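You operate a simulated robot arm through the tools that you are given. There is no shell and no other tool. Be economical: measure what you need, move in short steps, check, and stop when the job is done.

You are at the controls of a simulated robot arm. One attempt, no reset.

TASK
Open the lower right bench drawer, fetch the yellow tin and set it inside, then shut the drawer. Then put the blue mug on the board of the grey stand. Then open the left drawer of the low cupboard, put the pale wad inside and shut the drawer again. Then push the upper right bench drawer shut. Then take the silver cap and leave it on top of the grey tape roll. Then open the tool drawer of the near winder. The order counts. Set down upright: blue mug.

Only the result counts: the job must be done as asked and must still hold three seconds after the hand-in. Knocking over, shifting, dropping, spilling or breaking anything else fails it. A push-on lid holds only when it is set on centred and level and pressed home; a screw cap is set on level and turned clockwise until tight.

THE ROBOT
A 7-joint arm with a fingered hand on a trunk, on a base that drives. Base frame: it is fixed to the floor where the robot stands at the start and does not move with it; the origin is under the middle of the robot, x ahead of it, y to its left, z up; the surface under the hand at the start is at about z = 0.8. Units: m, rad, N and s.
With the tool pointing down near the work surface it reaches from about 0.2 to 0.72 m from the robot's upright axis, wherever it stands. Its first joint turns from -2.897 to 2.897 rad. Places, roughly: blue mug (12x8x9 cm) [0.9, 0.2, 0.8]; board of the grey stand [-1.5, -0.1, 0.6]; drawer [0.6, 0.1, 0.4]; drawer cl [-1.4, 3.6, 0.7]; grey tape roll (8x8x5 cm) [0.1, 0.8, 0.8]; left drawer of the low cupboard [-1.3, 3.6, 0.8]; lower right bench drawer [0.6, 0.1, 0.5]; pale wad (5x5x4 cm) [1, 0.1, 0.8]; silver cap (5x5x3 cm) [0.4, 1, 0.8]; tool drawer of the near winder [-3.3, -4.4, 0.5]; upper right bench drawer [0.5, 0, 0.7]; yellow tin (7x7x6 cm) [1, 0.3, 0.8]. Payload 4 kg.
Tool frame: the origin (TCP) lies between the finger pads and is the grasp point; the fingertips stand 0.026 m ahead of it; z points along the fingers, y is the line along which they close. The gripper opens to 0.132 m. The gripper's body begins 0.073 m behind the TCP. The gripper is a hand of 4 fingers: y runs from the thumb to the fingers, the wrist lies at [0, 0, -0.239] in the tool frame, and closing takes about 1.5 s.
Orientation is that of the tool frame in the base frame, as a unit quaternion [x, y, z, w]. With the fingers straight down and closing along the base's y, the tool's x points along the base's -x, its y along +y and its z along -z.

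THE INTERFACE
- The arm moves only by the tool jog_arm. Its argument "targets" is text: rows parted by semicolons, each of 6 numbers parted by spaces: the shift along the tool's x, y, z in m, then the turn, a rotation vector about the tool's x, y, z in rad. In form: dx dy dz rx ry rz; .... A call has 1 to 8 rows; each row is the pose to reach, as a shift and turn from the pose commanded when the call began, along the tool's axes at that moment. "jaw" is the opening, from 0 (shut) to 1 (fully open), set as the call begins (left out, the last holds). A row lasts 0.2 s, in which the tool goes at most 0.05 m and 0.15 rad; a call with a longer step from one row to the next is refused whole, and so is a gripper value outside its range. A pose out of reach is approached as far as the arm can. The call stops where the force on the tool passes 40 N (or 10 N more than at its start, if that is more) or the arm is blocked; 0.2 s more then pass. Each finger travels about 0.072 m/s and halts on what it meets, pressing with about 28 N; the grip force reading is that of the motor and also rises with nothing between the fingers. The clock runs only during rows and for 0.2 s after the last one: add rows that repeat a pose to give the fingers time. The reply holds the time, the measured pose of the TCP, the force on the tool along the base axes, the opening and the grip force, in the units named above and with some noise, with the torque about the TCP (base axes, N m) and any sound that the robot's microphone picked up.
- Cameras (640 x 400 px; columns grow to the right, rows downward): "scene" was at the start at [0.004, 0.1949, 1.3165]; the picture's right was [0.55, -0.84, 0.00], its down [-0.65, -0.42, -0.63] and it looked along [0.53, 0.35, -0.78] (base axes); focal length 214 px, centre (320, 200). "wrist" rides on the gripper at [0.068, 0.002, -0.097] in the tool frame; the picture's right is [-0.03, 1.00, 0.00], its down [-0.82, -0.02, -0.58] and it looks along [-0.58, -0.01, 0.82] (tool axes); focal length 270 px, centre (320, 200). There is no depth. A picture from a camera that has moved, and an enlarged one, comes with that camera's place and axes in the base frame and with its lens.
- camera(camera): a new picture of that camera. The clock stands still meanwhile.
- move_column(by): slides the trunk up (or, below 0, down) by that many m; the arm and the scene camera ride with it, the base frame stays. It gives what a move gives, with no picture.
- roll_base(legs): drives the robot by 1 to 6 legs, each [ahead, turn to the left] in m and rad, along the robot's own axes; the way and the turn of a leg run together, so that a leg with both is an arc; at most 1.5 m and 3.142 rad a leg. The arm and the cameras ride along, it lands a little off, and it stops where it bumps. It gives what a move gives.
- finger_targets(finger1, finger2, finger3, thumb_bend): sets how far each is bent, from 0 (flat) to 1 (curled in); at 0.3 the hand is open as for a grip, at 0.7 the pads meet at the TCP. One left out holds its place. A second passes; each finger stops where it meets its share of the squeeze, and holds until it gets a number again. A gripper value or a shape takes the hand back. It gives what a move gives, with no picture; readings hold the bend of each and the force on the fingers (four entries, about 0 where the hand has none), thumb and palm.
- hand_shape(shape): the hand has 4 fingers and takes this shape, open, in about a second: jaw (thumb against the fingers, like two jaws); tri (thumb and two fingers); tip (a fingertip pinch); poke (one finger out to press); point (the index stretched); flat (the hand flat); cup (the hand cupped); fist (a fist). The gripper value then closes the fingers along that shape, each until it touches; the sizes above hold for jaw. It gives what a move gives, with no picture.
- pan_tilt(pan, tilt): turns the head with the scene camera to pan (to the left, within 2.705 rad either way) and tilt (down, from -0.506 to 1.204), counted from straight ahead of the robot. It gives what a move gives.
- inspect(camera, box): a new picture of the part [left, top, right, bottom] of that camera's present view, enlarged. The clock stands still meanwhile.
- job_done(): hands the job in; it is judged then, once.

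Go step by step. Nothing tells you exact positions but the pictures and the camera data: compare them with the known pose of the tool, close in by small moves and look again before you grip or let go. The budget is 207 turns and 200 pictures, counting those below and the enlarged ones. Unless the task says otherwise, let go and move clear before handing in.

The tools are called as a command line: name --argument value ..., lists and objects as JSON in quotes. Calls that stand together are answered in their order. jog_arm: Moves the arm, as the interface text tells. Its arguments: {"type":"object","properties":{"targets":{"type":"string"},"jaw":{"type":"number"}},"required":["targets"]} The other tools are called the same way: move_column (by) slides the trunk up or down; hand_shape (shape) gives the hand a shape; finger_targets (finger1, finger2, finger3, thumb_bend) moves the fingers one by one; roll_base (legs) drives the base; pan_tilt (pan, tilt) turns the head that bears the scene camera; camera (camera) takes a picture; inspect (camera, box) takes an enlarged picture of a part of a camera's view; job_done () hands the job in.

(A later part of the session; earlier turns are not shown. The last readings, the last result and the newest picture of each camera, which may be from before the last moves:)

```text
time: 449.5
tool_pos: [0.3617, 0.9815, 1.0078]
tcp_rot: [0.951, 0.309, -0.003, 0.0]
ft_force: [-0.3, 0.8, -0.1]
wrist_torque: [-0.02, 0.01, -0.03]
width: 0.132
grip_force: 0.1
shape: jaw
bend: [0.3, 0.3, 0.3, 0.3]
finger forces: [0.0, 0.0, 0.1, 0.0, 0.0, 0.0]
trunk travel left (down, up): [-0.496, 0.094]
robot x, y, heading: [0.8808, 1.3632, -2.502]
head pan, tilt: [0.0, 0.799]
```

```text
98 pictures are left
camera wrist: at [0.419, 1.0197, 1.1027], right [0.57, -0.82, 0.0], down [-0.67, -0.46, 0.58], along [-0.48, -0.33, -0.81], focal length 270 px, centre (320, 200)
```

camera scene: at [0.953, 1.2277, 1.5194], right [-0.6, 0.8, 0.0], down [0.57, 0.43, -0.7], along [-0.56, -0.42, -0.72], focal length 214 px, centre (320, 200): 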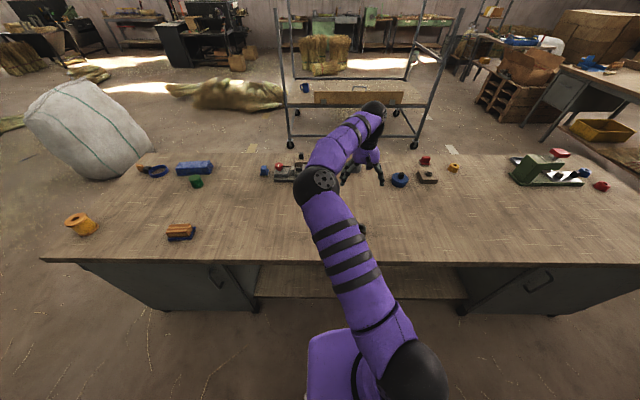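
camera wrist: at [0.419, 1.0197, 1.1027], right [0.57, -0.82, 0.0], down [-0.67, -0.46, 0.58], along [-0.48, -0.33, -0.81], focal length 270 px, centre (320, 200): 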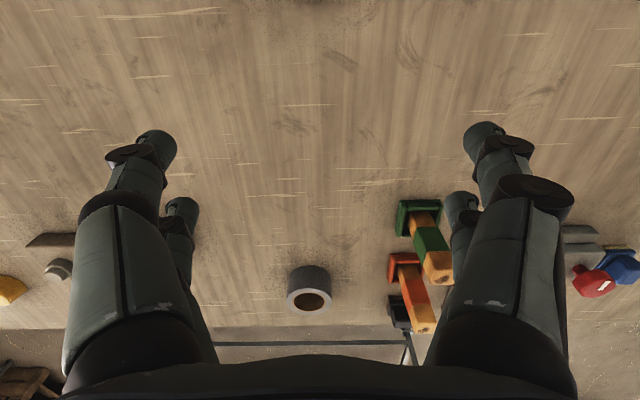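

The tape roll is at about (0.10, 0.82) and the cap at about (0.41, 1.04). Drawing the hand back to see the cap, and zooming on the roll.

inspect --camera "wrist" --box '[240, 240, 400, 340]'

jog_arm --targets "0.035 0 0 0 0 0; 0.07 0 0.02 0 0 0; 0.1 0 0.03 0 0 0; 0.1 0 0.03 0 0 0"

camera --camera "wrist"

```text
4.00 times, centred on (320, 290) of wrist
camera zoom: at [0.419, 1.0197, 1.1027], right [0.57, -0.82, 0.0], down [-0.67, -0.46, 0.58], along [-0.48, -0.33, -0.81], focal length 1081 px, centre (320, -160)
```

zoom: 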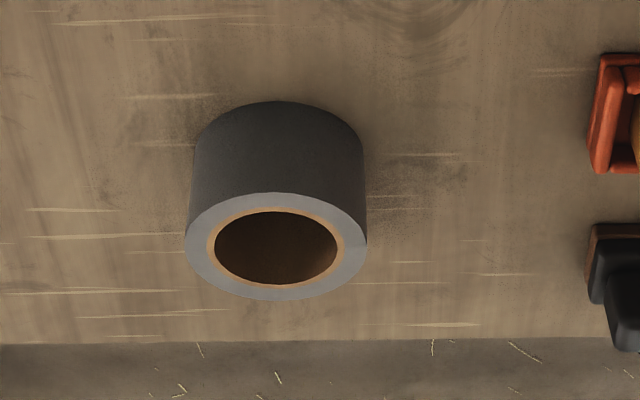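

```text
time: 450.5
tool_pos: [0.443, 1.0407, 0.9767]
tcp_rot: [0.951, 0.309, -0.002, 0.0]
ft_force: [0.0, 0.0, 0.4]
wrist_torque: [0.01, -0.01, -0.02]
width: 0.132
grip_force: 0.1
shape: jaw
bend: [0.3, 0.3, 0.3, 0.3]
finger forces: [0.0, 0.0, 0.0, 0.0, 0.1, 0.0]
trunk travel left (down, up): [-0.496, 0.094]
robot x, y, heading: [0.88, 1.364, -2.499]
head pan, tilt: [0.0, 0.799]
```

```text
96 pictures are left
camera wrist: at [0.4998, 1.0783, 1.0724], right [0.57, -0.82, 0.0], down [-0.67, -0.46, 0.58], along [-0.48, -0.33, -0.81], focal length 270 px, centre (320, 200)
```

wrist: 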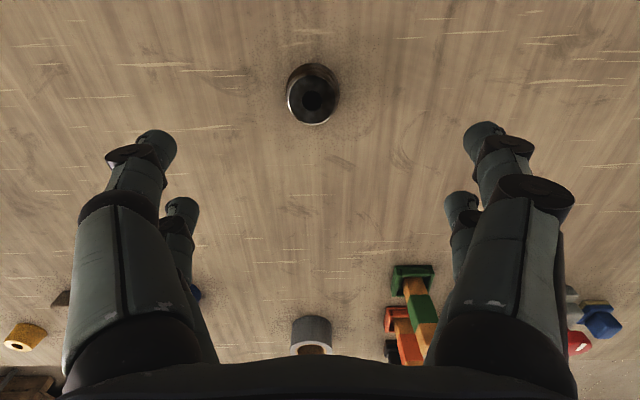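

The roll's hole is about 5 cm, close to the cap's diameter, so the cap must sit off-centre on the rim. Zooming on the cap.

inspect --camera "wrist" --box '[240, 40, 400, 140]'

```text
4.00 times, centred on (320, 90) of wrist
camera zoom: at [0.4998, 1.0783, 1.0724], right [0.57, -0.82, 0.0], down [-0.67, -0.46, 0.58], along [-0.48, -0.33, -0.81], focal length 1081 px, centre (320, 640)
```

zoom: 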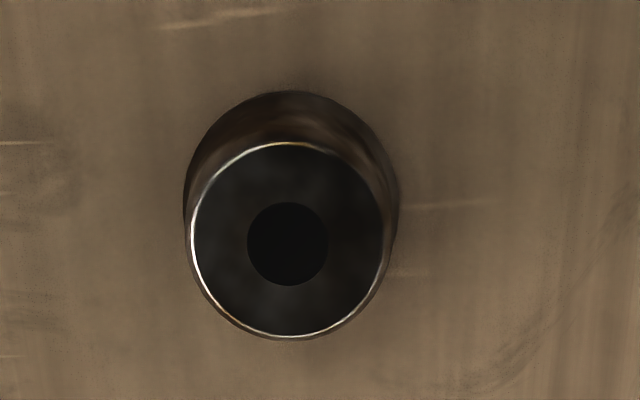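

The cap is centred at about (0.442, 1.047). Descending to grip it.

jog_arm --targets "0.0025 -0.006 0.04 0 0 0; 0.0025 -0.006 0.08 0 0 0; 0.0025 -0.006 0.115 0 0 0; 0.0025 -0.006 0.1475 0 0 0; 0.0025 -0.006 0.1475 0 0 0" --jaw 0.7

camera --camera "wrist"

```text
time: 451.7
tool_pos: [0.4399, 1.0465, 0.829]
tcp_rot: [0.951, 0.309, -0.003, -0.001]
ft_force: [0.2, -0.2, -0.5]
wrist_torque: [-0.02, -0.04, 0.04]
width: 0.0924
grip_force: 0.0
shape: jaw
bend: [0.67, 0.67, 0.67, 0.58]
finger forces: [0.0, 0.0, 0.0, 0.1, 0.0, 0.0]
trunk travel left (down, up): [-0.496, 0.094]
robot x, y, heading: [0.8742, 1.3645, -2.506]
head pan, tilt: [0.0, 0.799]
```

```text
94 pictures are left
camera wrist: at [0.4972, 1.0852, 0.9241], right [0.57, -0.82, 0.0], down [-0.67, -0.46, 0.58], along [-0.48, -0.33, -0.81], focal length 270 px, centre (320, 200)
```

wrist: 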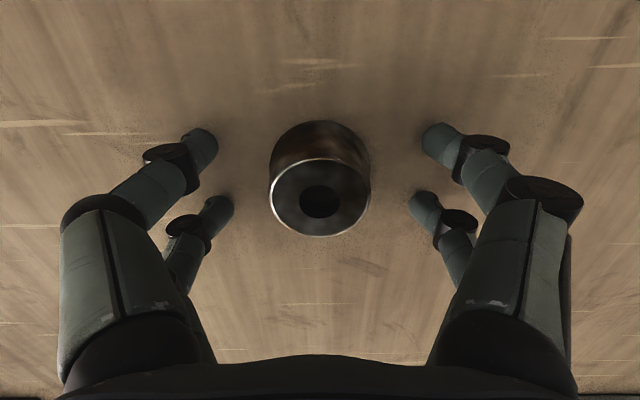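

jog_arm --targets "0 0 0 0 0 0; 0 0 0 0 0 0; 0 0 0 0 0 0; 0 0 0 0 0 0; 0 0 0 0 0 0; 0 0 0 0 0 0; 0 0 0 0 0 0" --jaw 0

jog_arm --targets "0 0 -0.02 0 0 0; 0 0 -0.05 0 0 0; 0 0 -0.09 0 0 0; 0 0 -0.13 0 0 0; 0 0 -0.17 0 0 0; 0 0 -0.2 0 0 0"

camera --camera "wrist"

```text
time: 453.3
tool_pos: [0.4412, 1.0471, 0.8298]
tcp_rot: [0.951, 0.309, -0.003, 0.0]
ft_force: [0.2, -0.6, -0.2]
wrist_torque: [0.0, 0.0, -0.03]
width: 0.0292
grip_force: 28.7
shape: jaw
bend: [0.73, 0.73, 0.73, 0.7]
finger forces: [26.1, 25.9, 25.1, 0.0, 25.2, 0.0]
trunk travel left (down, up): [-0.496, 0.094]
robot x, y, heading: [0.8787, 1.3668, -2.501]
head pan, tilt: [0.0, 0.799]
```

```text
time: 454.7
tool_pos: [0.4415, 1.0469, 1.0306]
tcp_rot: [0.951, 0.309, -0.003, -0.001]
ft_force: [-0.2, -0.7, -0.5]
wrist_torque: [0.02, 0.0, 0.01]
width: 0.0291
grip_force: 27.7
shape: jaw
bend: [0.73, 0.73, 0.73, 0.7]
finger forces: [26.6, 26.3, 25.5, 0.1, 25.3, 0.0]
trunk travel left (down, up): [-0.496, 0.094]
robot x, y, heading: [0.876, 1.3615, -2.503]
head pan, tilt: [0.0, 0.799]
```

```text
93 pictures are left
camera wrist: at [0.4983, 1.0843, 1.1249], right [0.57, -0.82, 0.0], down [-0.67, -0.46, 0.58], along [-0.48, -0.33, -0.81], focal length 270 px, centre (320, 200)
```

wrist: 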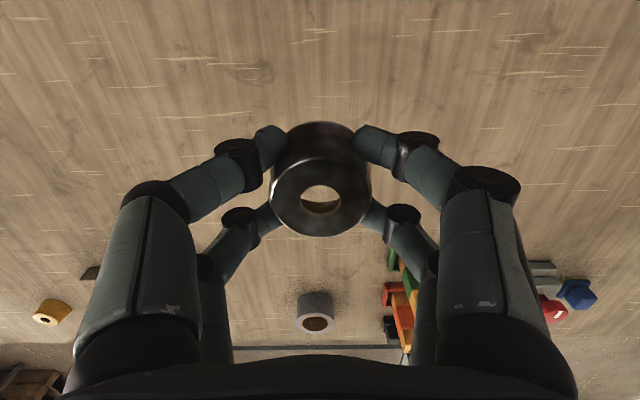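

Cap (a ring-like piece) is gripped. Driving around to the front of the bench with it.

roll_base --legs '[[0, 1.571], [1.5, 0], [0.1, 0], [0, -1.571], [1.5, 0], [0.36, 0]]'

roll_base --legs '[[0, -1.565], [1.5, 0]]'

```text
time: 480.3
tool_pos: [-0.0953, -1.3689, 1.029]
tcp_rot: [0.949, 0.315, -0.002, 0.0]
ft_force: [0.0, -0.1, -1.4]
wrist_torque: [0.0, -0.01, -0.01]
width: 0.0286
grip_force: 27.9
shape: jaw
bend: [0.73, 0.73, 0.73, 0.7]
finger forces: [26.8, 27.6, 27.0, 0.1, 24.3, 0.1]
trunk travel left (down, up): [-0.496, 0.094]
robot x, y, heading: [0.3449, -1.0465, -2.487]
head pan, tilt: [0.0, 0.799]
```

```text
time: 492.1
tool_pos: [-0.8799, 0.5977, 1.029]
tcp_rot: [0.892, -0.452, -0.001, -0.001]
ft_force: [-0.4, -0.5, 0.8]
wrist_torque: [0.0, -0.02, -0.01]
width: 0.0277
grip_force: 27.8
shape: jaw
bend: [0.73, 0.73, 0.73, 0.7]
finger forces: [26.8, 28.2, 27.5, 0.0, 22.8, 0.1]
trunk travel left (down, up): [-0.496, 0.094]
robot x, y, heading: [-0.5626, 0.1613, 2.215]
head pan, tilt: [0.0, 0.799]
```

roll_base --legs '[[0.12, 0], [0, -1.571], [0.35, 0]]'

camera --camera "wrist"

camera --camera "scene"

```text
time: 499.4
tool_pos: [0.0839, 0.7856, 1.0284]
tcp_rot: [-0.31, 0.951, 0.0, 0.003]
ft_force: [-0.3, 0.3, -0.7]
wrist_torque: [0.01, -0.01, -0.03]
width: 0.0276
grip_force: 28.1
shape: jaw
bend: [0.73, 0.73, 0.73, 0.7]
finger forces: [26.0, 28.7, 28.4, 0.1, 20.6, 0.0]
trunk travel left (down, up): [-0.496, 0.094]
robot x, y, heading: [-0.3532, 0.4636, 0.646]
head pan, tilt: [0.0, 0.799]
```

```text
92 pictures are left
camera wrist: at [0.0277, 0.7447, 1.1243], right [-0.57, 0.82, 0.0], down [0.67, 0.46, 0.58], along [0.48, 0.33, -0.81], focal length 270 px, centre (320, 200)
```

wrist: 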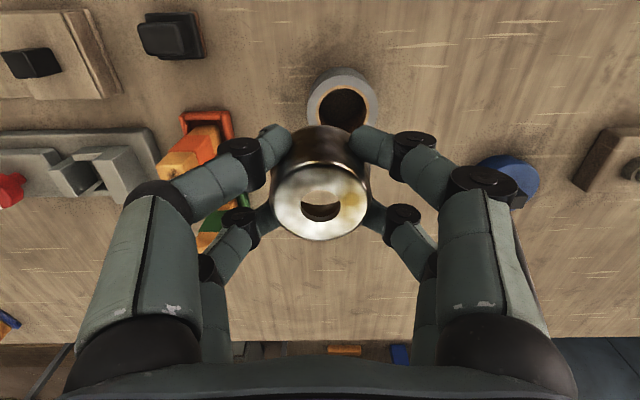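

```text
91 pictures are left
camera scene: at [-0.4279, 0.6026, 1.5194], right [0.6, -0.8, 0.0], down [-0.57, -0.43, -0.7], along [0.56, 0.42, -0.72], focal length 214 px, centre (320, 200)
```

scene: 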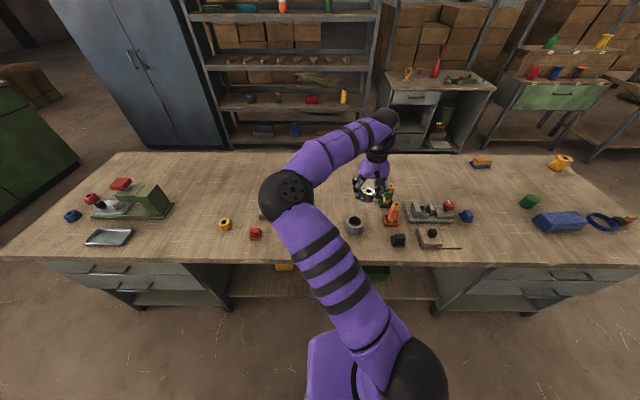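

The roll is nearly below. Lowering partway for a finer fix on it.

jog_arm --targets "0.01 0.01 0.03 0 0 0; 0.02 0.018 0.06 0 0 0; 0.02 0.018 0.08 0 0 0; 0.02 0.018 0.08 0 0 0"

camera --camera "wrist"

```text
time: 500.4
tool_pos: [0.0576, 0.7885, 0.9489]
tcp_rot: [-0.31, 0.951, 0.0, 0.003]
ft_force: [-1.0, -0.1, 0.7]
wrist_torque: [0.02, 0.0, 0.01]
width: 0.0259
grip_force: 27.9
shape: jaw
bend: [0.74, 0.73, 0.73, 0.71]
finger forces: [27.1, 29.8, 34.2, 0.0, 21.8, 0.1]
trunk travel left (down, up): [-0.496, 0.094]
robot x, y, heading: [-0.3527, 0.4684, 0.649]
head pan, tilt: [0.0, 0.799]
```

```text
90 pictures are left
camera wrist: at [0.0007, 0.7475, 1.0443], right [-0.57, 0.82, 0.0], down [0.67, 0.46, 0.58], along [0.48, 0.33, -0.81], focal length 270 px, centre (320, 200)
```

wrist: 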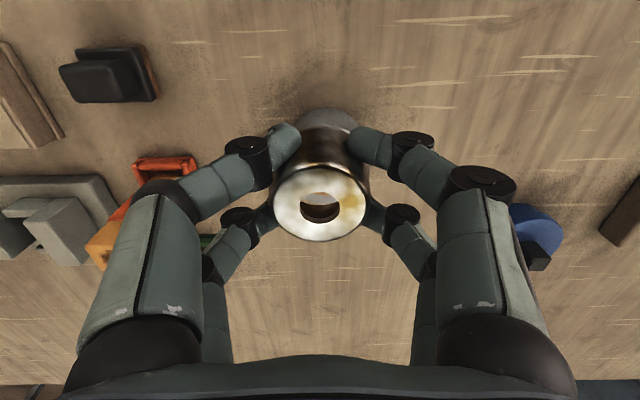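

The cap is held about 2.6 cm short of the roll's centre; 2 cm off-centre is my target so it rests on the rim. Descending carefully.

jog_arm --targets "-0.006 0 0.02 0 0 0; -0.006 0 0.04 0 0 0; -0.006 0 0.058 0 0 0; -0.006 0 0.058 0 0 0"

camera --camera "wrist"

inspect --camera "scene" --box '[320, 170, 440, 245]'

```text
time: 501.4
tool_pos: [0.0639, 0.7909, 0.8911]
tcp_rot: [-0.31, 0.951, 0.0, 0.004]
ft_force: [0.1, -0.7, 0.5]
wrist_torque: [-0.02, 0.01, -0.01]
width: 0.026
grip_force: 28.0
shape: jaw
bend: [0.74, 0.73, 0.73, 0.71]
finger forces: [27.4, 30.6, 34.0, 0.0, 21.4, 0.1]
trunk travel left (down, up): [-0.496, 0.094]
robot x, y, heading: [-0.3512, 0.4656, 0.647]
head pan, tilt: [0.0, 0.799]
```

```text
89 pictures are left
camera wrist: at [0.0065, 0.7509, 0.9862], right [-0.57, 0.82, 0.0], down [0.67, 0.46, 0.58], along [0.48, 0.33, -0.81], focal length 270 px, centre (320, 200)
```

wrist: 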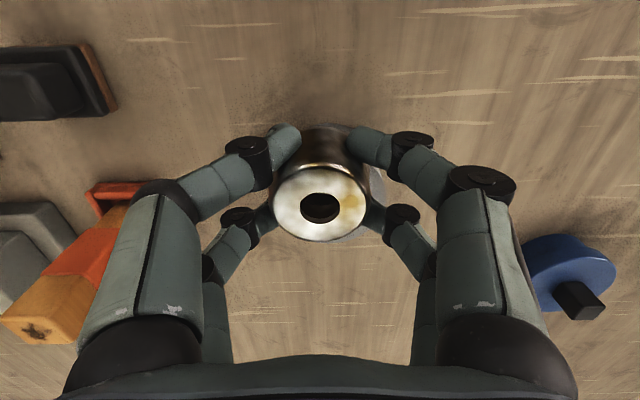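

```text
5.33 times, centred on (380, 208) of scene
camera zoom: at [-0.4282, 0.6025, 1.5193], right [0.6, -0.8, 0.0], down [-0.57, -0.43, -0.7], along [0.56, 0.42, -0.72], focal length 1144 px, centre (0, 160)
```

zoom: 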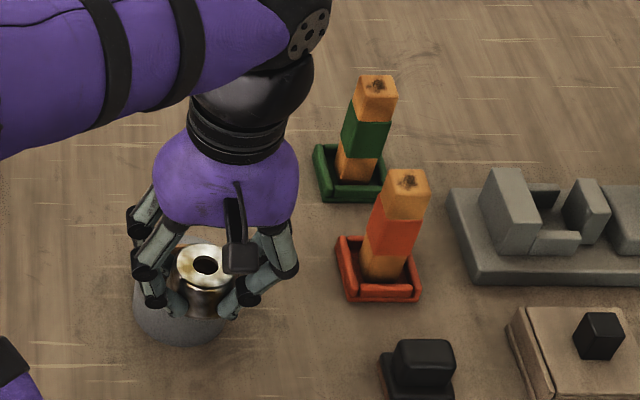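

Checking the lateral alignment more closely.

inspect --camera "wrist" --box '[230, 100, 410, 260]'

```text
2.50 times, centred on (320, 180) of wrist
camera zoom: at [0.0065, 0.7509, 0.9862], right [-0.57, 0.82, 0.0], down [0.67, 0.46, 0.58], along [0.48, 0.33, -0.81], focal length 676 px, centre (320, 250)
```

zoom: 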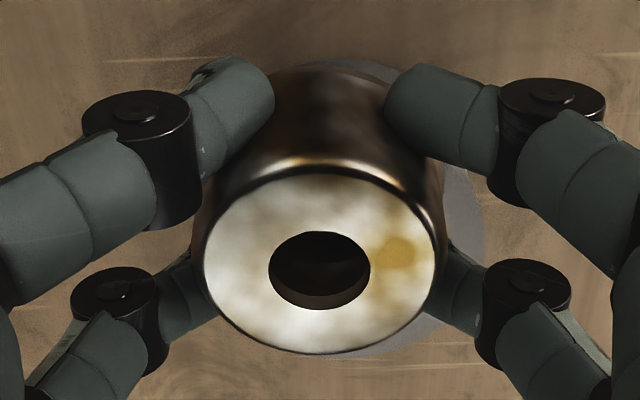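

inspect --camera "wrist" --box '[255, 150, 335, 240]'

inspect --camera "wrist" --box '[320, 110, 400, 250]'

```text
4.44 times, centred on (295, 195) of wrist
camera zoom: at [0.0065, 0.7509, 0.9862], right [-0.57, 0.82, 0.0], down [0.67, 0.46, 0.58], along [0.48, 0.33, -0.81], focal length 1201 px, centre (431, 222)
```

zoom: 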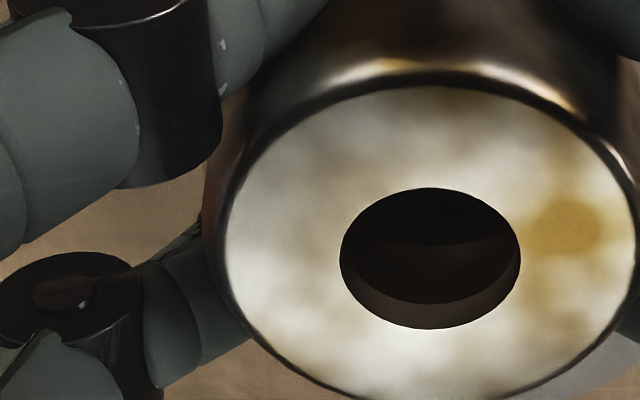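

```text
2.86 times, centred on (360, 180) of wrist
camera zoom: at [0.0065, 0.7509, 0.9862], right [-0.57, 0.82, 0.0], down [0.67, 0.46, 0.58], along [0.48, 0.33, -0.81], focal length 772 px, centre (206, 257)
```

zoom: 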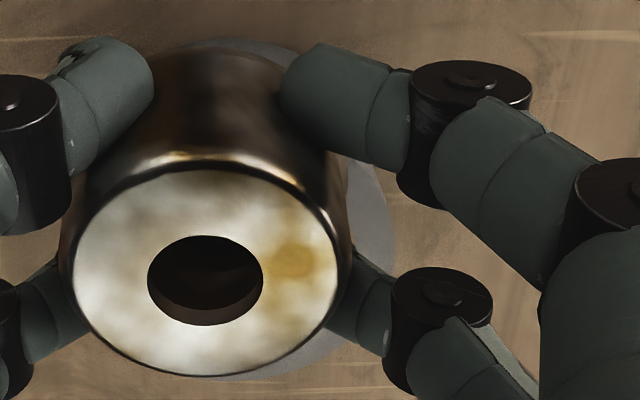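

The roll is slightly to the −u side and further in. Correcting by 6 mm and 8 mm, then lowering to just above it.

jog_arm --targets "-0.008 0.006 0 0 0 0; -0.008 0.006 0.006 0 0 0; -0.008 0.006 0.006 0 0 0"

inspect --camera "scene" --box '[320, 190, 400, 240]'

inspect --camera "wrist" --box '[230, 100, 410, 260]'

```text
time: 502.2
tool_pos: [0.0651, 0.7997, 0.8849]
tcp_rot: [-0.31, 0.951, 0.0, 0.003]
ft_force: [0.3, -0.5, 0.5]
wrist_torque: [0.01, -0.03, -0.03]
width: 0.0256
grip_force: 27.8
shape: jaw
bend: [0.74, 0.73, 0.73, 0.71]
finger forces: [27.4, 30.5, 34.1, 0.0, 21.5, 0.1]
trunk travel left (down, up): [-0.496, 0.094]
robot x, y, heading: [-0.3528, 0.469, 0.645]
head pan, tilt: [0.0, 0.799]
```

```text
8.00 times, centred on (360, 215) of scene
camera zoom: at [-0.4283, 0.6024, 1.5193], right [0.6, -0.8, 0.0], down [-0.57, -0.43, -0.7], along [0.56, 0.42, -0.72], focal length 1716 px, centre (0, 80)
```

zoom: 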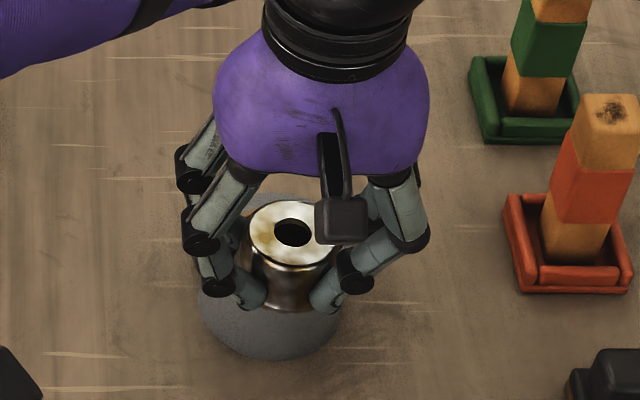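

```text
2.50 times, centred on (320, 180) of wrist
camera zoom: at [0.0094, 0.7603, 0.9803], right [-0.57, 0.82, 0.0], down [0.67, 0.46, 0.58], along [0.48, 0.33, -0.81], focal length 676 px, centre (320, 250)
```

zoom: 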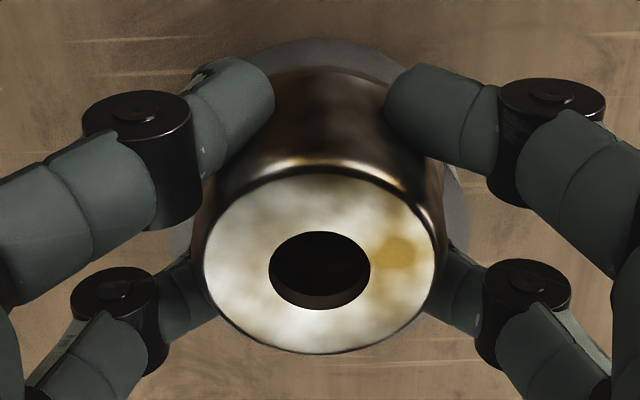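

Laterally centred now, offset toward me by about 1.5 cm. Lowering in small steps to contact.

jog_arm --targets "0 0 0.003 0 0 0; 0 0 0.005 0 0 0; 0 0 0.005 0 0 0"

jog_arm --targets "0 0 0.002 0 0 0; 0 0 0.004 0 0 0; 0 0 0.004 0 0 0"

```text
time: 503.0
tool_pos: [0.066, 0.7996, 0.879]
tcp_rot: [-0.31, 0.951, 0.0, 0.002]
ft_force: [0.5, 0.4, -0.1]
wrist_torque: [-0.01, -0.01, 0.02]
width: 0.0257
grip_force: 28.2
shape: jaw
bend: [0.74, 0.73, 0.73, 0.71]
finger forces: [27.5, 30.6, 34.0, 0.0, 21.5, 0.0]
trunk travel left (down, up): [-0.496, 0.094]
robot x, y, heading: [-0.352, 0.4688, 0.646]
head pan, tilt: [0.0, 0.799]
```

```text
time: 503.8
tool_pos: [0.0664, 0.8007, 0.8759]
tcp_rot: [-0.31, 0.951, 0.0, 0.003]
ft_force: [0.3, -0.3, -0.9]
wrist_torque: [0.01, 0.0, 0.0]
width: 0.0257
grip_force: 28.3
shape: jaw
bend: [0.74, 0.73, 0.73, 0.71]
finger forces: [27.5, 30.8, 34.0, 0.0, 21.5, 0.0]
trunk travel left (down, up): [-0.496, 0.094]
robot x, y, heading: [-0.3554, 0.4633, 0.647]
head pan, tilt: [0.0, 0.799]
```

jog_arm --targets "0 0 0.002 0 0 0; 0 0 0.004 0 0 0; 0 0 0.004 0 0 0"

inspect --camera "scene" --box '[320, 190, 400, 240]'

```text
time: 504.6
tool_pos: [0.0652, 0.8005, 0.8716]
tcp_rot: [-0.31, 0.951, 0.0, 0.004]
ft_force: [-0.4, 0.7, 7.5]
wrist_torque: [0.14, -0.11, -0.01]
width: 0.0256
grip_force: 27.8
shape: jaw
bend: [0.74, 0.74, 0.73, 0.71]
finger forces: [27.8, 31.4, 34.6, 0.0, 21.8, 0.0]
trunk travel left (down, up): [-0.496, 0.094]
robot x, y, heading: [-0.3527, 0.4682, 0.646]
head pan, tilt: [0.0, 0.799]
```

```text
8.00 times, centred on (360, 215) of scene
camera zoom: at [-0.4289, 0.602, 1.5195], right [0.6, -0.8, 0.0], down [-0.57, -0.43, -0.7], along [0.56, 0.42, -0.72], focal length 1716 px, centre (0, 80)
```

zoom: 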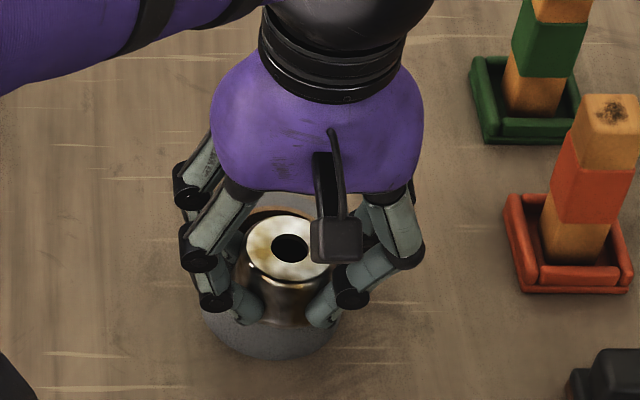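

There's light contact at about z = 0.842, with the roll's far rim and core visible behind the cap, so it rests on the near rim with good margin. Releasing gently.

jog_arm --targets "0 0 -0.001 0 0 0; 0 0 -0.001 0 0 0; 0 0 -0.001 0 0 0; 0 0 -0.001 0 0 0; 0 0 -0.001 0 0 0; 0 0 -0.001 0 0 0" --jaw 0.6

camera --camera "wrist"

```text
time: 506.0
tool_pos: [0.0646, 0.8015, 0.8729]
tcp_rot: [-0.31, 0.951, 0.0, 0.003]
ft_force: [1.2, 0.5, -1.3]
wrist_torque: [-0.01, 0.03, 0.04]
width: 0.0788
grip_force: 0.0
shape: jaw
bend: [0.71, 0.71, 0.71, 0.7]
finger forces: [0.0, 0.1, 0.0, 0.0, 0.0, 0.1]
trunk travel left (down, up): [-0.496, 0.094]
robot x, y, heading: [-0.3543, 0.4667, 0.641]
head pan, tilt: [0.0, 0.799]
```

```text
81 pictures are left
camera wrist: at [0.0087, 0.7609, 0.9684], right [-0.57, 0.82, 0.0], down [0.67, 0.46, 0.58], along [0.48, 0.33, -0.81], focal length 270 px, centre (320, 200)
```

wrist: 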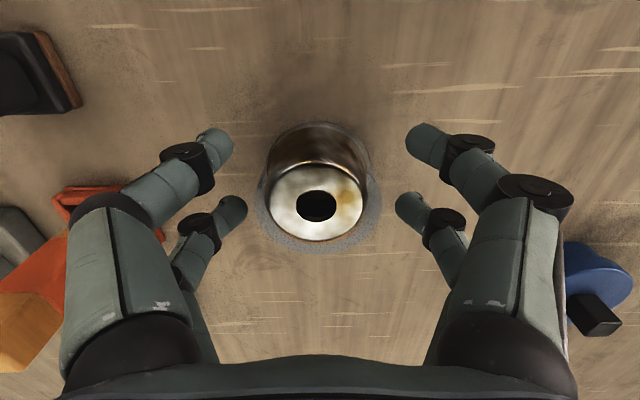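

The cap stays up. Rising clear and checking it from above.

jog_arm --targets "0 0 -0.02 0 0 0; 0 0 -0.05 0 0 0; 0 0 -0.09 0 0 0; 0 0 -0.13 0 0 0; 0 0 -0.16 0 0 0; 0 0 -0.16 0 0 0"

inspect --camera "wrist" --box '[240, 40, 400, 140]'

inspect --camera "scene" --box '[320, 190, 400, 240]'

```text
time: 507.4
tool_pos: [0.0657, 0.8013, 1.0331]
tcp_rot: [-0.31, 0.951, 0.001, 0.003]
ft_force: [-0.6, 0.1, 0.5]
wrist_torque: [-0.03, 0.02, 0.01]
width: 0.0788
grip_force: 0.1
shape: jaw
bend: [0.71, 0.71, 0.71, 0.7]
finger forces: [0.0, 0.0, 0.1, 0.0, 0.0, 0.0]
trunk travel left (down, up): [-0.496, 0.094]
robot x, y, heading: [-0.3538, 0.466, 0.648]
head pan, tilt: [0.0, 0.799]
```

```text
4.00 times, centred on (320, 90) of wrist
camera zoom: at [0.0089, 0.7614, 1.1284], right [-0.57, 0.82, 0.0], down [0.67, 0.46, 0.58], along [0.48, 0.33, -0.81], focal length 1081 px, centre (320, 640)
```

zoom: 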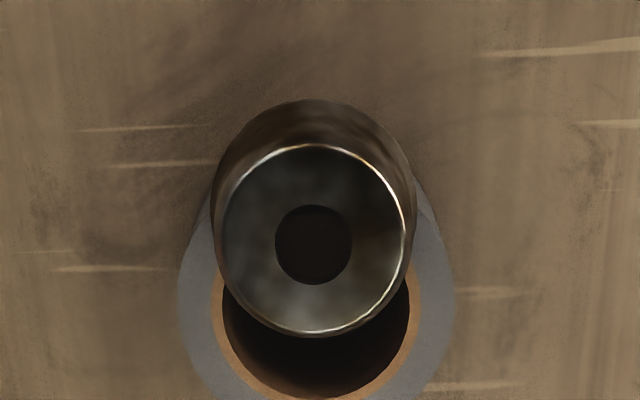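

```text
8.00 times, centred on (360, 215) of scene
camera zoom: at [-0.4284, 0.6022, 1.5193], right [0.6, -0.8, 0.0], down [-0.57, -0.43, -0.7], along [0.56, 0.42, -0.72], focal length 1716 px, centre (0, 80)
```

zoom: 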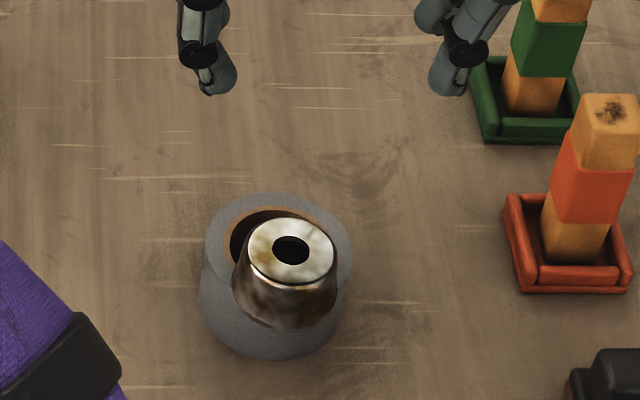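

It's stable but about 2.5 cm off-centre. Since the cap's base turns out slightly larger than the hole, I'll regrasp and shift it 14 mm further onto the roll.

jog_arm --targets "0 0 0.04 0 0 0; 0 0 0.08 0 0 0; 0 0 0.12 0 0 0; 0 0 0.15 0 0 0; 0 0 0.16 0 0 0; 0 0 0.16 0 0 0"

jog_arm --targets "0 0 0 0 0 0; 0 0 0 0 0 0; 0 0 0 0 0 0; 0 0 0 0 0 0; 0 0 0 0 0 0; 0 0 0 0 0 0" --jaw 0

jog_arm --targets "0 0 -0.006 0 0 0; 0 0 -0.012 0 0 0; -0.007 0.002 -0.012 0 0 0; -0.014 0.003 -0.012 0 0 0; -0.014 0.003 -0.012 0 0 0; -0.014 0.003 -0.006 0 0 0; -0.014 0.003 -0.001 0 0 0; -0.014 0.003 -0.001 0 0 0"

inspect --camera "scene" --box '[320, 190, 400, 240]'

```text
time: 508.8
tool_pos: [0.066, 0.7982, 0.8733]
tcp_rot: [-0.309, 0.951, 0.0, 0.003]
ft_force: [0.6, -0.1, -0.8]
wrist_torque: [0.01, 0.0, -0.02]
width: 0.0786
grip_force: 0.1
shape: jaw
bend: [0.71, 0.71, 0.71, 0.7]
finger forces: [0.1, 0.0, 0.1, 0.0, 0.0, 0.1]
trunk travel left (down, up): [-0.496, 0.094]
robot x, y, heading: [-0.353, 0.4617, 0.647]
head pan, tilt: [0.0, 0.799]
```

```text
time: 510.2
tool_pos: [0.0664, 0.8001, 0.8748]
tcp_rot: [-0.31, 0.951, -0.001, 0.003]
ft_force: [0.9, 1.0, 0.9]
wrist_torque: [0.03, 0.05, 0.01]
width: 0.0264
grip_force: 28.1
shape: jaw
bend: [0.73, 0.73, 0.73, 0.71]
finger forces: [25.9, 26.6, 30.2, 0.0, 21.6, 0.1]
trunk travel left (down, up): [-0.496, 0.094]
robot x, y, heading: [-0.3498, 0.4685, 0.647]
head pan, tilt: [0.0, 0.799]
```

```text
time: 512.0
tool_pos: [0.0758, 0.8115, 0.8742]
tcp_rot: [-0.309, 0.951, -0.001, 0.003]
ft_force: [0.6, -0.3, 0.2]
wrist_torque: [0.01, 0.04, 0.0]
width: 0.0262
grip_force: 28.3
shape: jaw
bend: [0.73, 0.73, 0.73, 0.71]
finger forces: [26.0, 26.7, 30.3, 0.0, 21.5, 0.1]
trunk travel left (down, up): [-0.496, 0.094]
robot x, y, heading: [-0.349, 0.4662, 0.646]
head pan, tilt: [0.0, 0.799]
```

```text
8.00 times, centred on (360, 215) of scene
camera zoom: at [-0.4283, 0.6024, 1.5193], right [0.6, -0.8, 0.0], down [-0.57, -0.43, -0.7], along [0.56, 0.42, -0.72], focal length 1716 px, centre (0, 80)
```

zoom: 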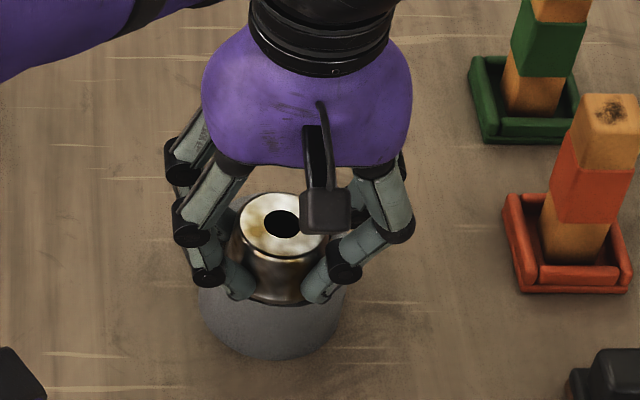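

Lowering the last millimetres and releasing.

jog_arm --targets "0 0 0.001 0 0 0; 0 0 0.002 0 0 0; 0 0 0.002 0 0 0"

jog_arm --targets "0 0 0 0 0 0; 0 0 0 0 0 0; 0 0 0 0 0 0; 0 0 0 0 0 0; 0 0 0 0 0 0" --jaw 0.6

jog_arm --targets "0 0 -0.02 0 0 0; 0 0 -0.05 0 0 0; 0 0 -0.09 0 0 0; 0 0 -0.13 0 0 0; 0 0 -0.16 0 0 0; 0 0 -0.16 0 0 0"

inspect --camera "scene" --box '[320, 190, 400, 240]'

inspect --camera "wrist" --box '[240, 40, 400, 140]'

```text
time: 512.8
tool_pos: [0.0756, 0.8109, 0.8717]
tcp_rot: [-0.309, 0.951, 0.0, 0.004]
ft_force: [-0.3, 0.7, 4.2]
wrist_torque: [0.06, -0.08, 0.0]
width: 0.0262
grip_force: 28.3
shape: jaw
bend: [0.73, 0.73, 0.73, 0.71]
finger forces: [26.2, 26.9, 30.5, 0.0, 21.6, 0.1]
trunk travel left (down, up): [-0.496, 0.094]
robot x, y, heading: [-0.3523, 0.4663, 0.644]
head pan, tilt: [0.0, 0.799]
```

```text
time: 514.0
tool_pos: [0.0761, 0.8115, 0.8705]
tcp_rot: [-0.311, 0.95, 0.0, 0.003]
ft_force: [0.3, 0.9, -0.4]
wrist_torque: [0.01, -0.01, 0.0]
width: 0.0788
grip_force: 0.1
shape: jaw
bend: [0.71, 0.71, 0.71, 0.7]
finger forces: [0.0, 0.0, 0.0, 0.0, 0.0, 0.0]
trunk travel left (down, up): [-0.496, 0.094]
robot x, y, heading: [-0.3536, 0.469, 0.647]
head pan, tilt: [0.0, 0.799]
```

```text
time: 515.4
tool_pos: [0.0744, 0.8114, 1.033]
tcp_rot: [-0.31, 0.951, 0.0, 0.003]
ft_force: [-0.3, 0.5, 0.4]
wrist_torque: [0.05, -0.03, 0.06]
width: 0.0788
grip_force: 0.1
shape: jaw
bend: [0.71, 0.71, 0.71, 0.7]
finger forces: [0.1, 0.0, 0.0, 0.1, 0.1, 0.0]
trunk travel left (down, up): [-0.496, 0.094]
robot x, y, heading: [-0.3565, 0.4681, 0.646]
head pan, tilt: [0.0, 0.799]
```

```text
8.00 times, centred on (360, 215) of scene
camera zoom: at [-0.4284, 0.6022, 1.5194], right [0.6, -0.8, 0.0], down [-0.57, -0.43, -0.7], along [0.56, 0.42, -0.72], focal length 1716 px, centre (0, 80)
```

zoom: 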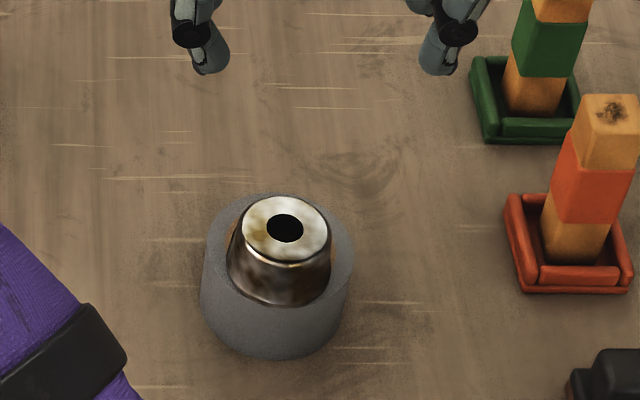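

```text
4.00 times, centred on (320, 90) of wrist
camera zoom: at [0.0178, 0.7706, 1.1278], right [-0.57, 0.82, 0.0], down [0.67, 0.46, 0.58], along [0.48, 0.33, -0.81], focal length 1081 px, centre (320, 640)
```

zoom: 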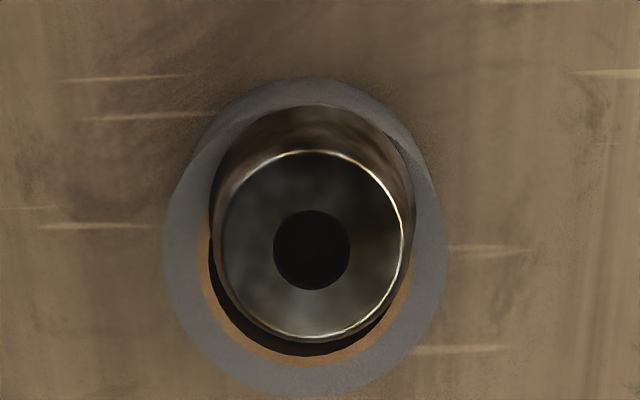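

The cap sits securely on the roll. Last: the near winder's tool drawer. I'll drive out of the lane and look toward it.

roll_base --legs '[[-0.32, 0], [0, -1.571], [1.5, 0], [0.25, 0], [0, -1.571], [0.4, 0]]'

pan_tilt --pan 0.35 --tilt 0.4

camera --camera "scene"

pan_tilt --pan -0.6 --tilt 0.4

camera --camera "scene"

```text
time: 536.6
tool_pos: [-0.2851, -1.7185, 1.0316]
tcp_rot: [0.948, 0.317, -0.003, 0.0]
ft_force: [-0.5, 0.0, 0.4]
wrist_torque: [0.02, -0.01, -0.02]
width: 0.0788
grip_force: 0.0
shape: jaw
bend: [0.71, 0.71, 0.71, 0.7]
finger forces: [0.1, 0.0, 0.1, 0.0, 0.0, 0.1]
trunk travel left (down, up): [-0.496, 0.094]
robot x, y, heading: [0.1372, -1.3694, -2.478]
head pan, tilt: [0.0, 0.799]
```

```text
time: 537.5
tool_pos: [-0.2856, -1.7187, 1.0324]
tcp_rot: [0.948, 0.317, -0.003, 0.001]
ft_force: [0.9, -0.5, 0.2]
wrist_torque: [0.0, 0.03, -0.01]
width: 0.0788
grip_force: 0.1
shape: jaw
bend: [0.71, 0.71, 0.71, 0.7]
finger forces: [0.0, 0.0, 0.0, 0.0, 0.0, 0.1]
trunk travel left (down, up): [-0.496, 0.094]
robot x, y, heading: [0.1366, -1.3684, -2.474]
head pan, tilt: [0.351, 0.4]
```

```text
75 pictures are left
camera scene: at [0.2292, -1.53, 1.5544], right [-0.85, 0.53, 0.0], down [0.21, 0.33, -0.92], along [-0.49, -0.78, -0.39], focal length 214 px, centre (320, 200)
```

scene: 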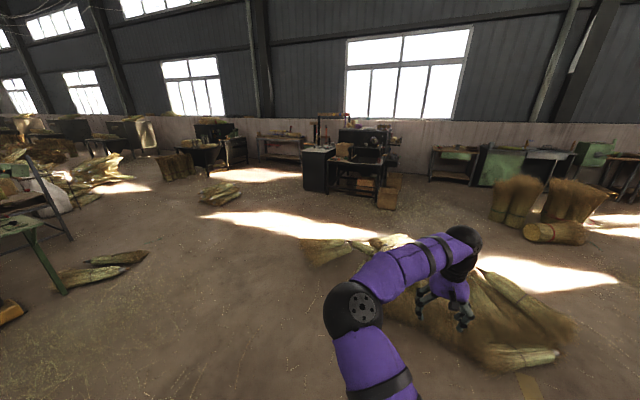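

```text
time: 538.7
tool_pos: [-0.2844, -1.7181, 1.0319]
tcp_rot: [0.948, 0.317, -0.003, 0.0]
ft_force: [0.6, -0.1, -0.1]
wrist_torque: [0.0, 0.03, -0.01]
width: 0.0786
grip_force: 0.1
shape: jaw
bend: [0.71, 0.71, 0.71, 0.7]
finger forces: [0.0, 0.0, 0.0, 0.1, 0.0, 0.0]
trunk travel left (down, up): [-0.496, 0.094]
robot x, y, heading: [0.1338, -1.3666, -2.477]
head pan, tilt: [-0.6, 0.4]
```

```text
74 pictures are left
camera scene: at [0.1855, -1.4573, 1.5544], right [-0.07, 1.0, 0.0], down [0.39, 0.03, -0.92], along [-0.92, -0.06, -0.39], focal length 214 px, centre (320, 200)
```

scene: 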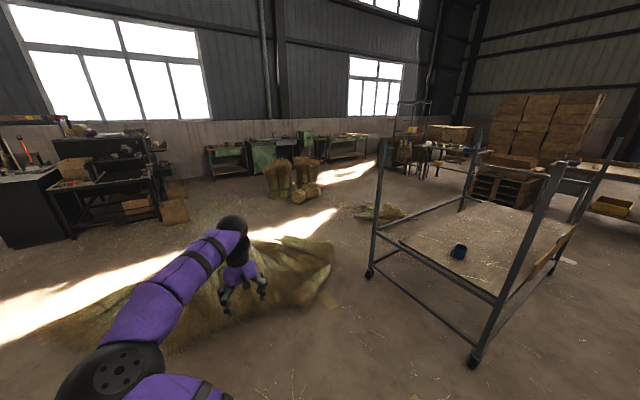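

The black-topped winder table is the target. Zooming in on it.

inspect --camera "scene" --box '[0, 100, 240, 250]'

pan_tilt --pan 0.1 --tilt 0.3

inspect --camera "scene" --box '[160, 60, 400, 210]'

```text
2.67 times, centred on (120, 175) of scene
camera zoom: at [0.1855, -1.4573, 1.5544], right [-0.07, 1.0, 0.0], down [0.39, 0.03, -0.92], along [-0.92, -0.06, -0.39], focal length 572 px, centre (853, 267)
```

zoom: 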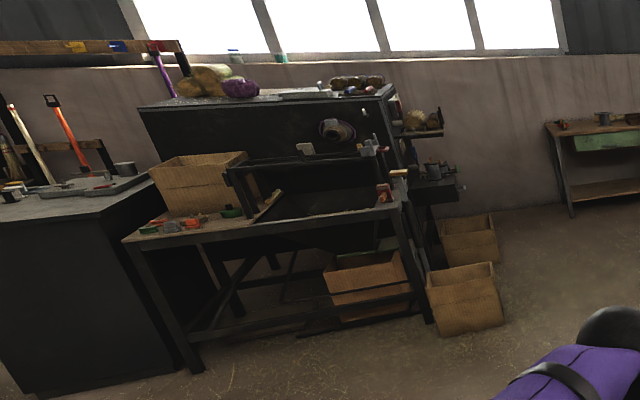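

```text
time: 539.8
tool_pos: [-0.2854, -1.7181, 1.0322]
tcp_rot: [0.948, 0.317, -0.004, 0.0]
ft_force: [0.3, 0.2, -0.5]
wrist_torque: [-0.01, 0.03, 0.02]
width: 0.0787
grip_force: 0.1
shape: jaw
bend: [0.71, 0.71, 0.71, 0.7]
finger forces: [0.0, 0.0, 0.0, 0.0, 0.0, 0.0]
trunk travel left (down, up): [-0.496, 0.094]
robot x, y, heading: [0.1305, -1.3692, -2.477]
head pan, tilt: [0.099, 0.3]
```

```text
2.67 times, centred on (280, 135) of scene
camera zoom: at [0.2106, -1.5159, 1.5637], right [-0.69, 0.72, 0.0], down [0.21, 0.2, -0.96], along [-0.69, -0.66, -0.3], focal length 572 px, centre (427, 373)
```

zoom: 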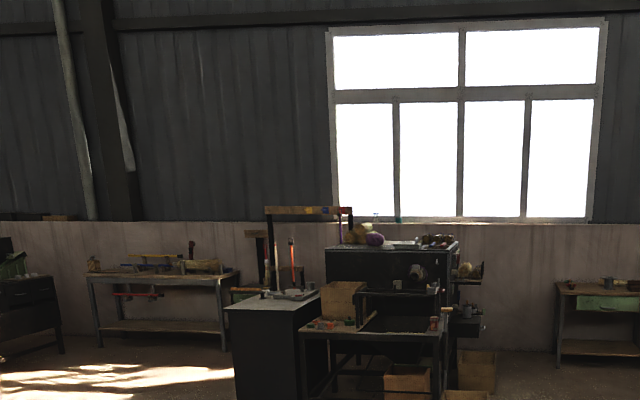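

pan_tilt --pan -0.3 --tilt 0.4

inspect --camera "scene" --box '[230, 110, 330, 210]'

```text
time: 540.6
tool_pos: [-0.2867, -1.7185, 1.0313]
tcp_rot: [0.949, 0.316, -0.003, 0.0]
ft_force: [-0.5, 0.7, -0.2]
wrist_torque: [0.02, -0.03, 0.0]
width: 0.0786
grip_force: 0.0
shape: jaw
bend: [0.71, 0.71, 0.71, 0.7]
finger forces: [0.0, 0.1, 0.1, 0.0, 0.1, 0.0]
trunk travel left (down, up): [-0.496, 0.094]
robot x, y, heading: [0.1366, -1.368, -2.477]
head pan, tilt: [-0.3, 0.4]
```

```text
4.00 times, centred on (280, 160) of scene
camera zoom: at [0.19, -1.4854, 1.5545], right [-0.36, 0.93, 0.0], down [0.36, 0.14, -0.92], along [-0.86, -0.33, -0.39], focal length 858 px, centre (480, 360)
```

zoom: 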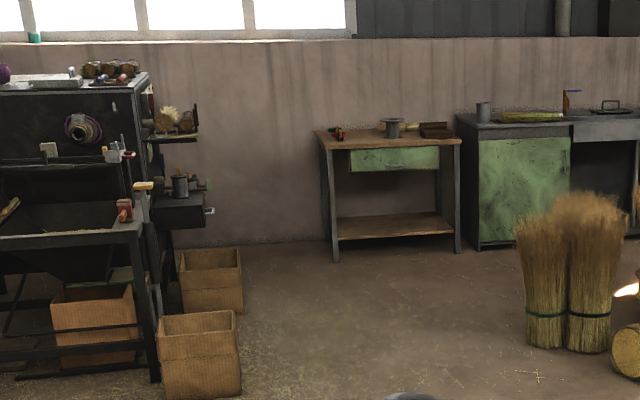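

The drawer is a black box on the winder's −u side with its handle pointing that way. A straw pile lies between, so I'll check the way around it on the far side.

pan_tilt --pan 0.9 --tilt 0.6

camera --camera "scene"

```text
time: 542.0
tool_pos: [-0.2832, -1.7182, 1.0315]
tcp_rot: [0.948, 0.318, -0.002, 0.0]
ft_force: [0.3, -0.8, -0.3]
wrist_torque: [0.02, 0.0, -0.01]
width: 0.0789
grip_force: 0.0
shape: jaw
bend: [0.71, 0.71, 0.71, 0.7]
finger forces: [0.0, 0.0, 0.0, 0.0, 0.0, 0.1]
trunk travel left (down, up): [-0.496, 0.094]
robot x, y, heading: [0.1398, -1.3659, -2.474]
head pan, tilt: [0.901, 0.6]
```

```text
70 pictures are left
camera scene: at [0.2775, -1.5396, 1.5362], right [-1.0, 0.01, 0.0], down [0.0, 0.56, -0.83], along [0.0, -0.83, -0.56], focal length 214 px, centre (320, 200)
```

scene: 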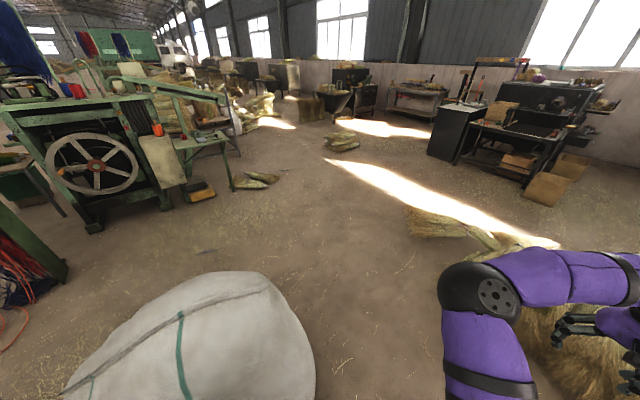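

There's a corridor to the left of the pile. I'll drive: down past the bag, around the pile's end, then along the winder's front, checking midway.

roll_base --legs '[[0, 0.789], [1.5, 0], [1.05, 0], [0, -1.036]]'

pan_tilt --pan -0.5 --tilt 0.6

camera --camera "scene"

```text
time: 559.6
tool_pos: [-0.6539, -4.1251, 1.0325]
tcp_rot: [0.981, 0.192, -0.003, 0.0]
ft_force: [0.0, 0.2, 0.4]
wrist_torque: [0.03, -0.02, 0.01]
width: 0.0789
grip_force: 0.0
shape: jaw
bend: [0.71, 0.71, 0.71, 0.7]
finger forces: [0.1, 0.0, 0.1, 0.0, 0.0, 0.0]
trunk travel left (down, up): [-0.496, 0.094]
robot x, y, heading: [-0.1582, -3.8943, -2.732]
head pan, tilt: [0.901, 0.6]
```

```text
time: 561.2
tool_pos: [-0.6539, -4.1249, 1.0325]
tcp_rot: [0.981, 0.192, -0.002, 0.0]
ft_force: [0.1, -0.2, -0.2]
wrist_torque: [0.03, -0.01, 0.02]
width: 0.0788
grip_force: 0.1
shape: jaw
bend: [0.71, 0.71, 0.71, 0.7]
finger forces: [0.0, 0.0, 0.0, 0.1, 0.1, 0.0]
trunk travel left (down, up): [-0.496, 0.094]
robot x, y, heading: [-0.1566, -3.8955, -2.735]
head pan, tilt: [-0.499, 0.6]
```

```text
69 pictures are left
camera scene: at [-0.1293, -4.0037, 1.5362], right [0.09, 1.0, 0.0], down [0.56, -0.05, -0.82], along [-0.82, 0.08, -0.57], focal length 214 px, centre (320, 200)
```

scene: 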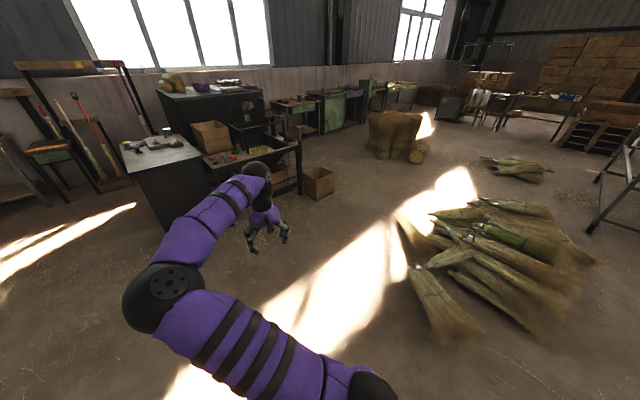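

Gap between the brooms and the crate is about 0.9 m; I'll follow n ≈ −3.75.

roll_base --legs '[[0, -0.196], [1.386, 0], [0, -1.136], [1.5, 0], [0.32, 0]]'

pan_tilt --pan 1.8 --tilt 0.5

camera --camera "scene"

```text
time: 580.8
tool_pos: [-2.9566, -2.3099, 1.0306]
tcp_rot: [0.893, -0.451, -0.003, -0.002]
ft_force: [-1.3, 0.4, 0.0]
wrist_torque: [-0.01, 0.04, -0.01]
width: 0.0787
grip_force: 0.0
shape: jaw
bend: [0.71, 0.71, 0.71, 0.7]
finger forces: [0.0, 0.0, 0.1, 0.0, 0.1, 0.0]
trunk travel left (down, up): [-0.496, 0.094]
robot x, y, heading: [-2.6078, -2.7373, 2.222]
head pan, tilt: [-0.499, 0.6]
```

```text
time: 582.9
tool_pos: [-2.9569, -2.3113, 1.0322]
tcp_rot: [0.893, -0.451, -0.002, -0.002]
ft_force: [0.1, 0.4, 0.1]
wrist_torque: [-0.03, 0.0, 0.01]
width: 0.0787
grip_force: 0.1
shape: jaw
bend: [0.71, 0.71, 0.71, 0.7]
finger forces: [0.0, 0.0, 0.0, 0.0, 0.0, 0.0]
trunk travel left (down, up): [-0.496, 0.094]
robot x, y, heading: [-2.609, -2.7379, 2.223]
head pan, tilt: [1.799, 0.499]
```

```text
68 pictures are left
camera scene: at [-2.754, -2.9469, 1.5453], right [-0.77, 0.64, 0.0], down [0.3, 0.37, -0.88], along [-0.56, -0.68, -0.48], focal length 214 px, centre (320, 200)
```

scene: 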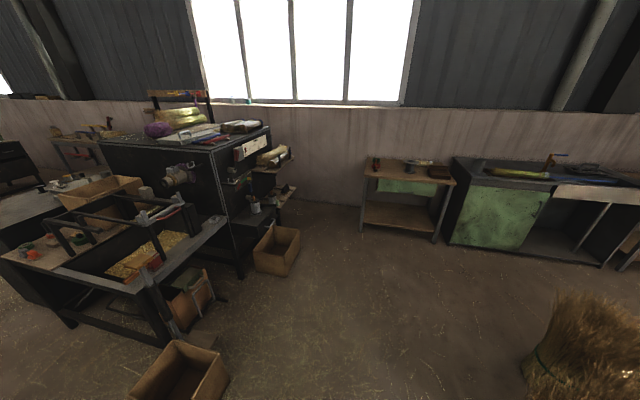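

Good view of the winder's side. Zooming on the drawer region.

inspect --camera "scene" --box '[190, 130, 350, 290]'

```text
2.50 times, centred on (270, 210) of scene
camera zoom: at [-2.754, -2.9469, 1.5453], right [-0.77, 0.64, 0.0], down [0.3, 0.37, -0.88], along [-0.56, -0.68, -0.48], focal length 536 px, centre (445, 175)
```

zoom: 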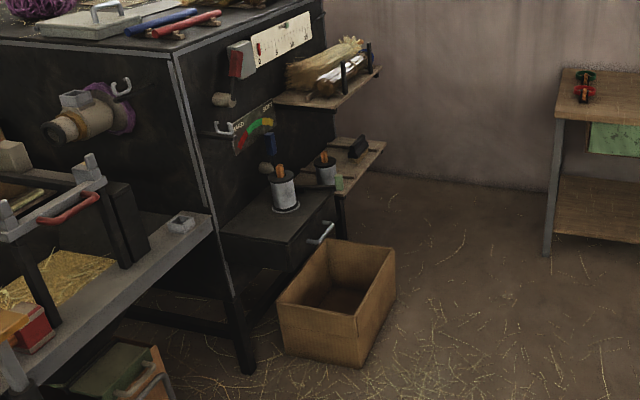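

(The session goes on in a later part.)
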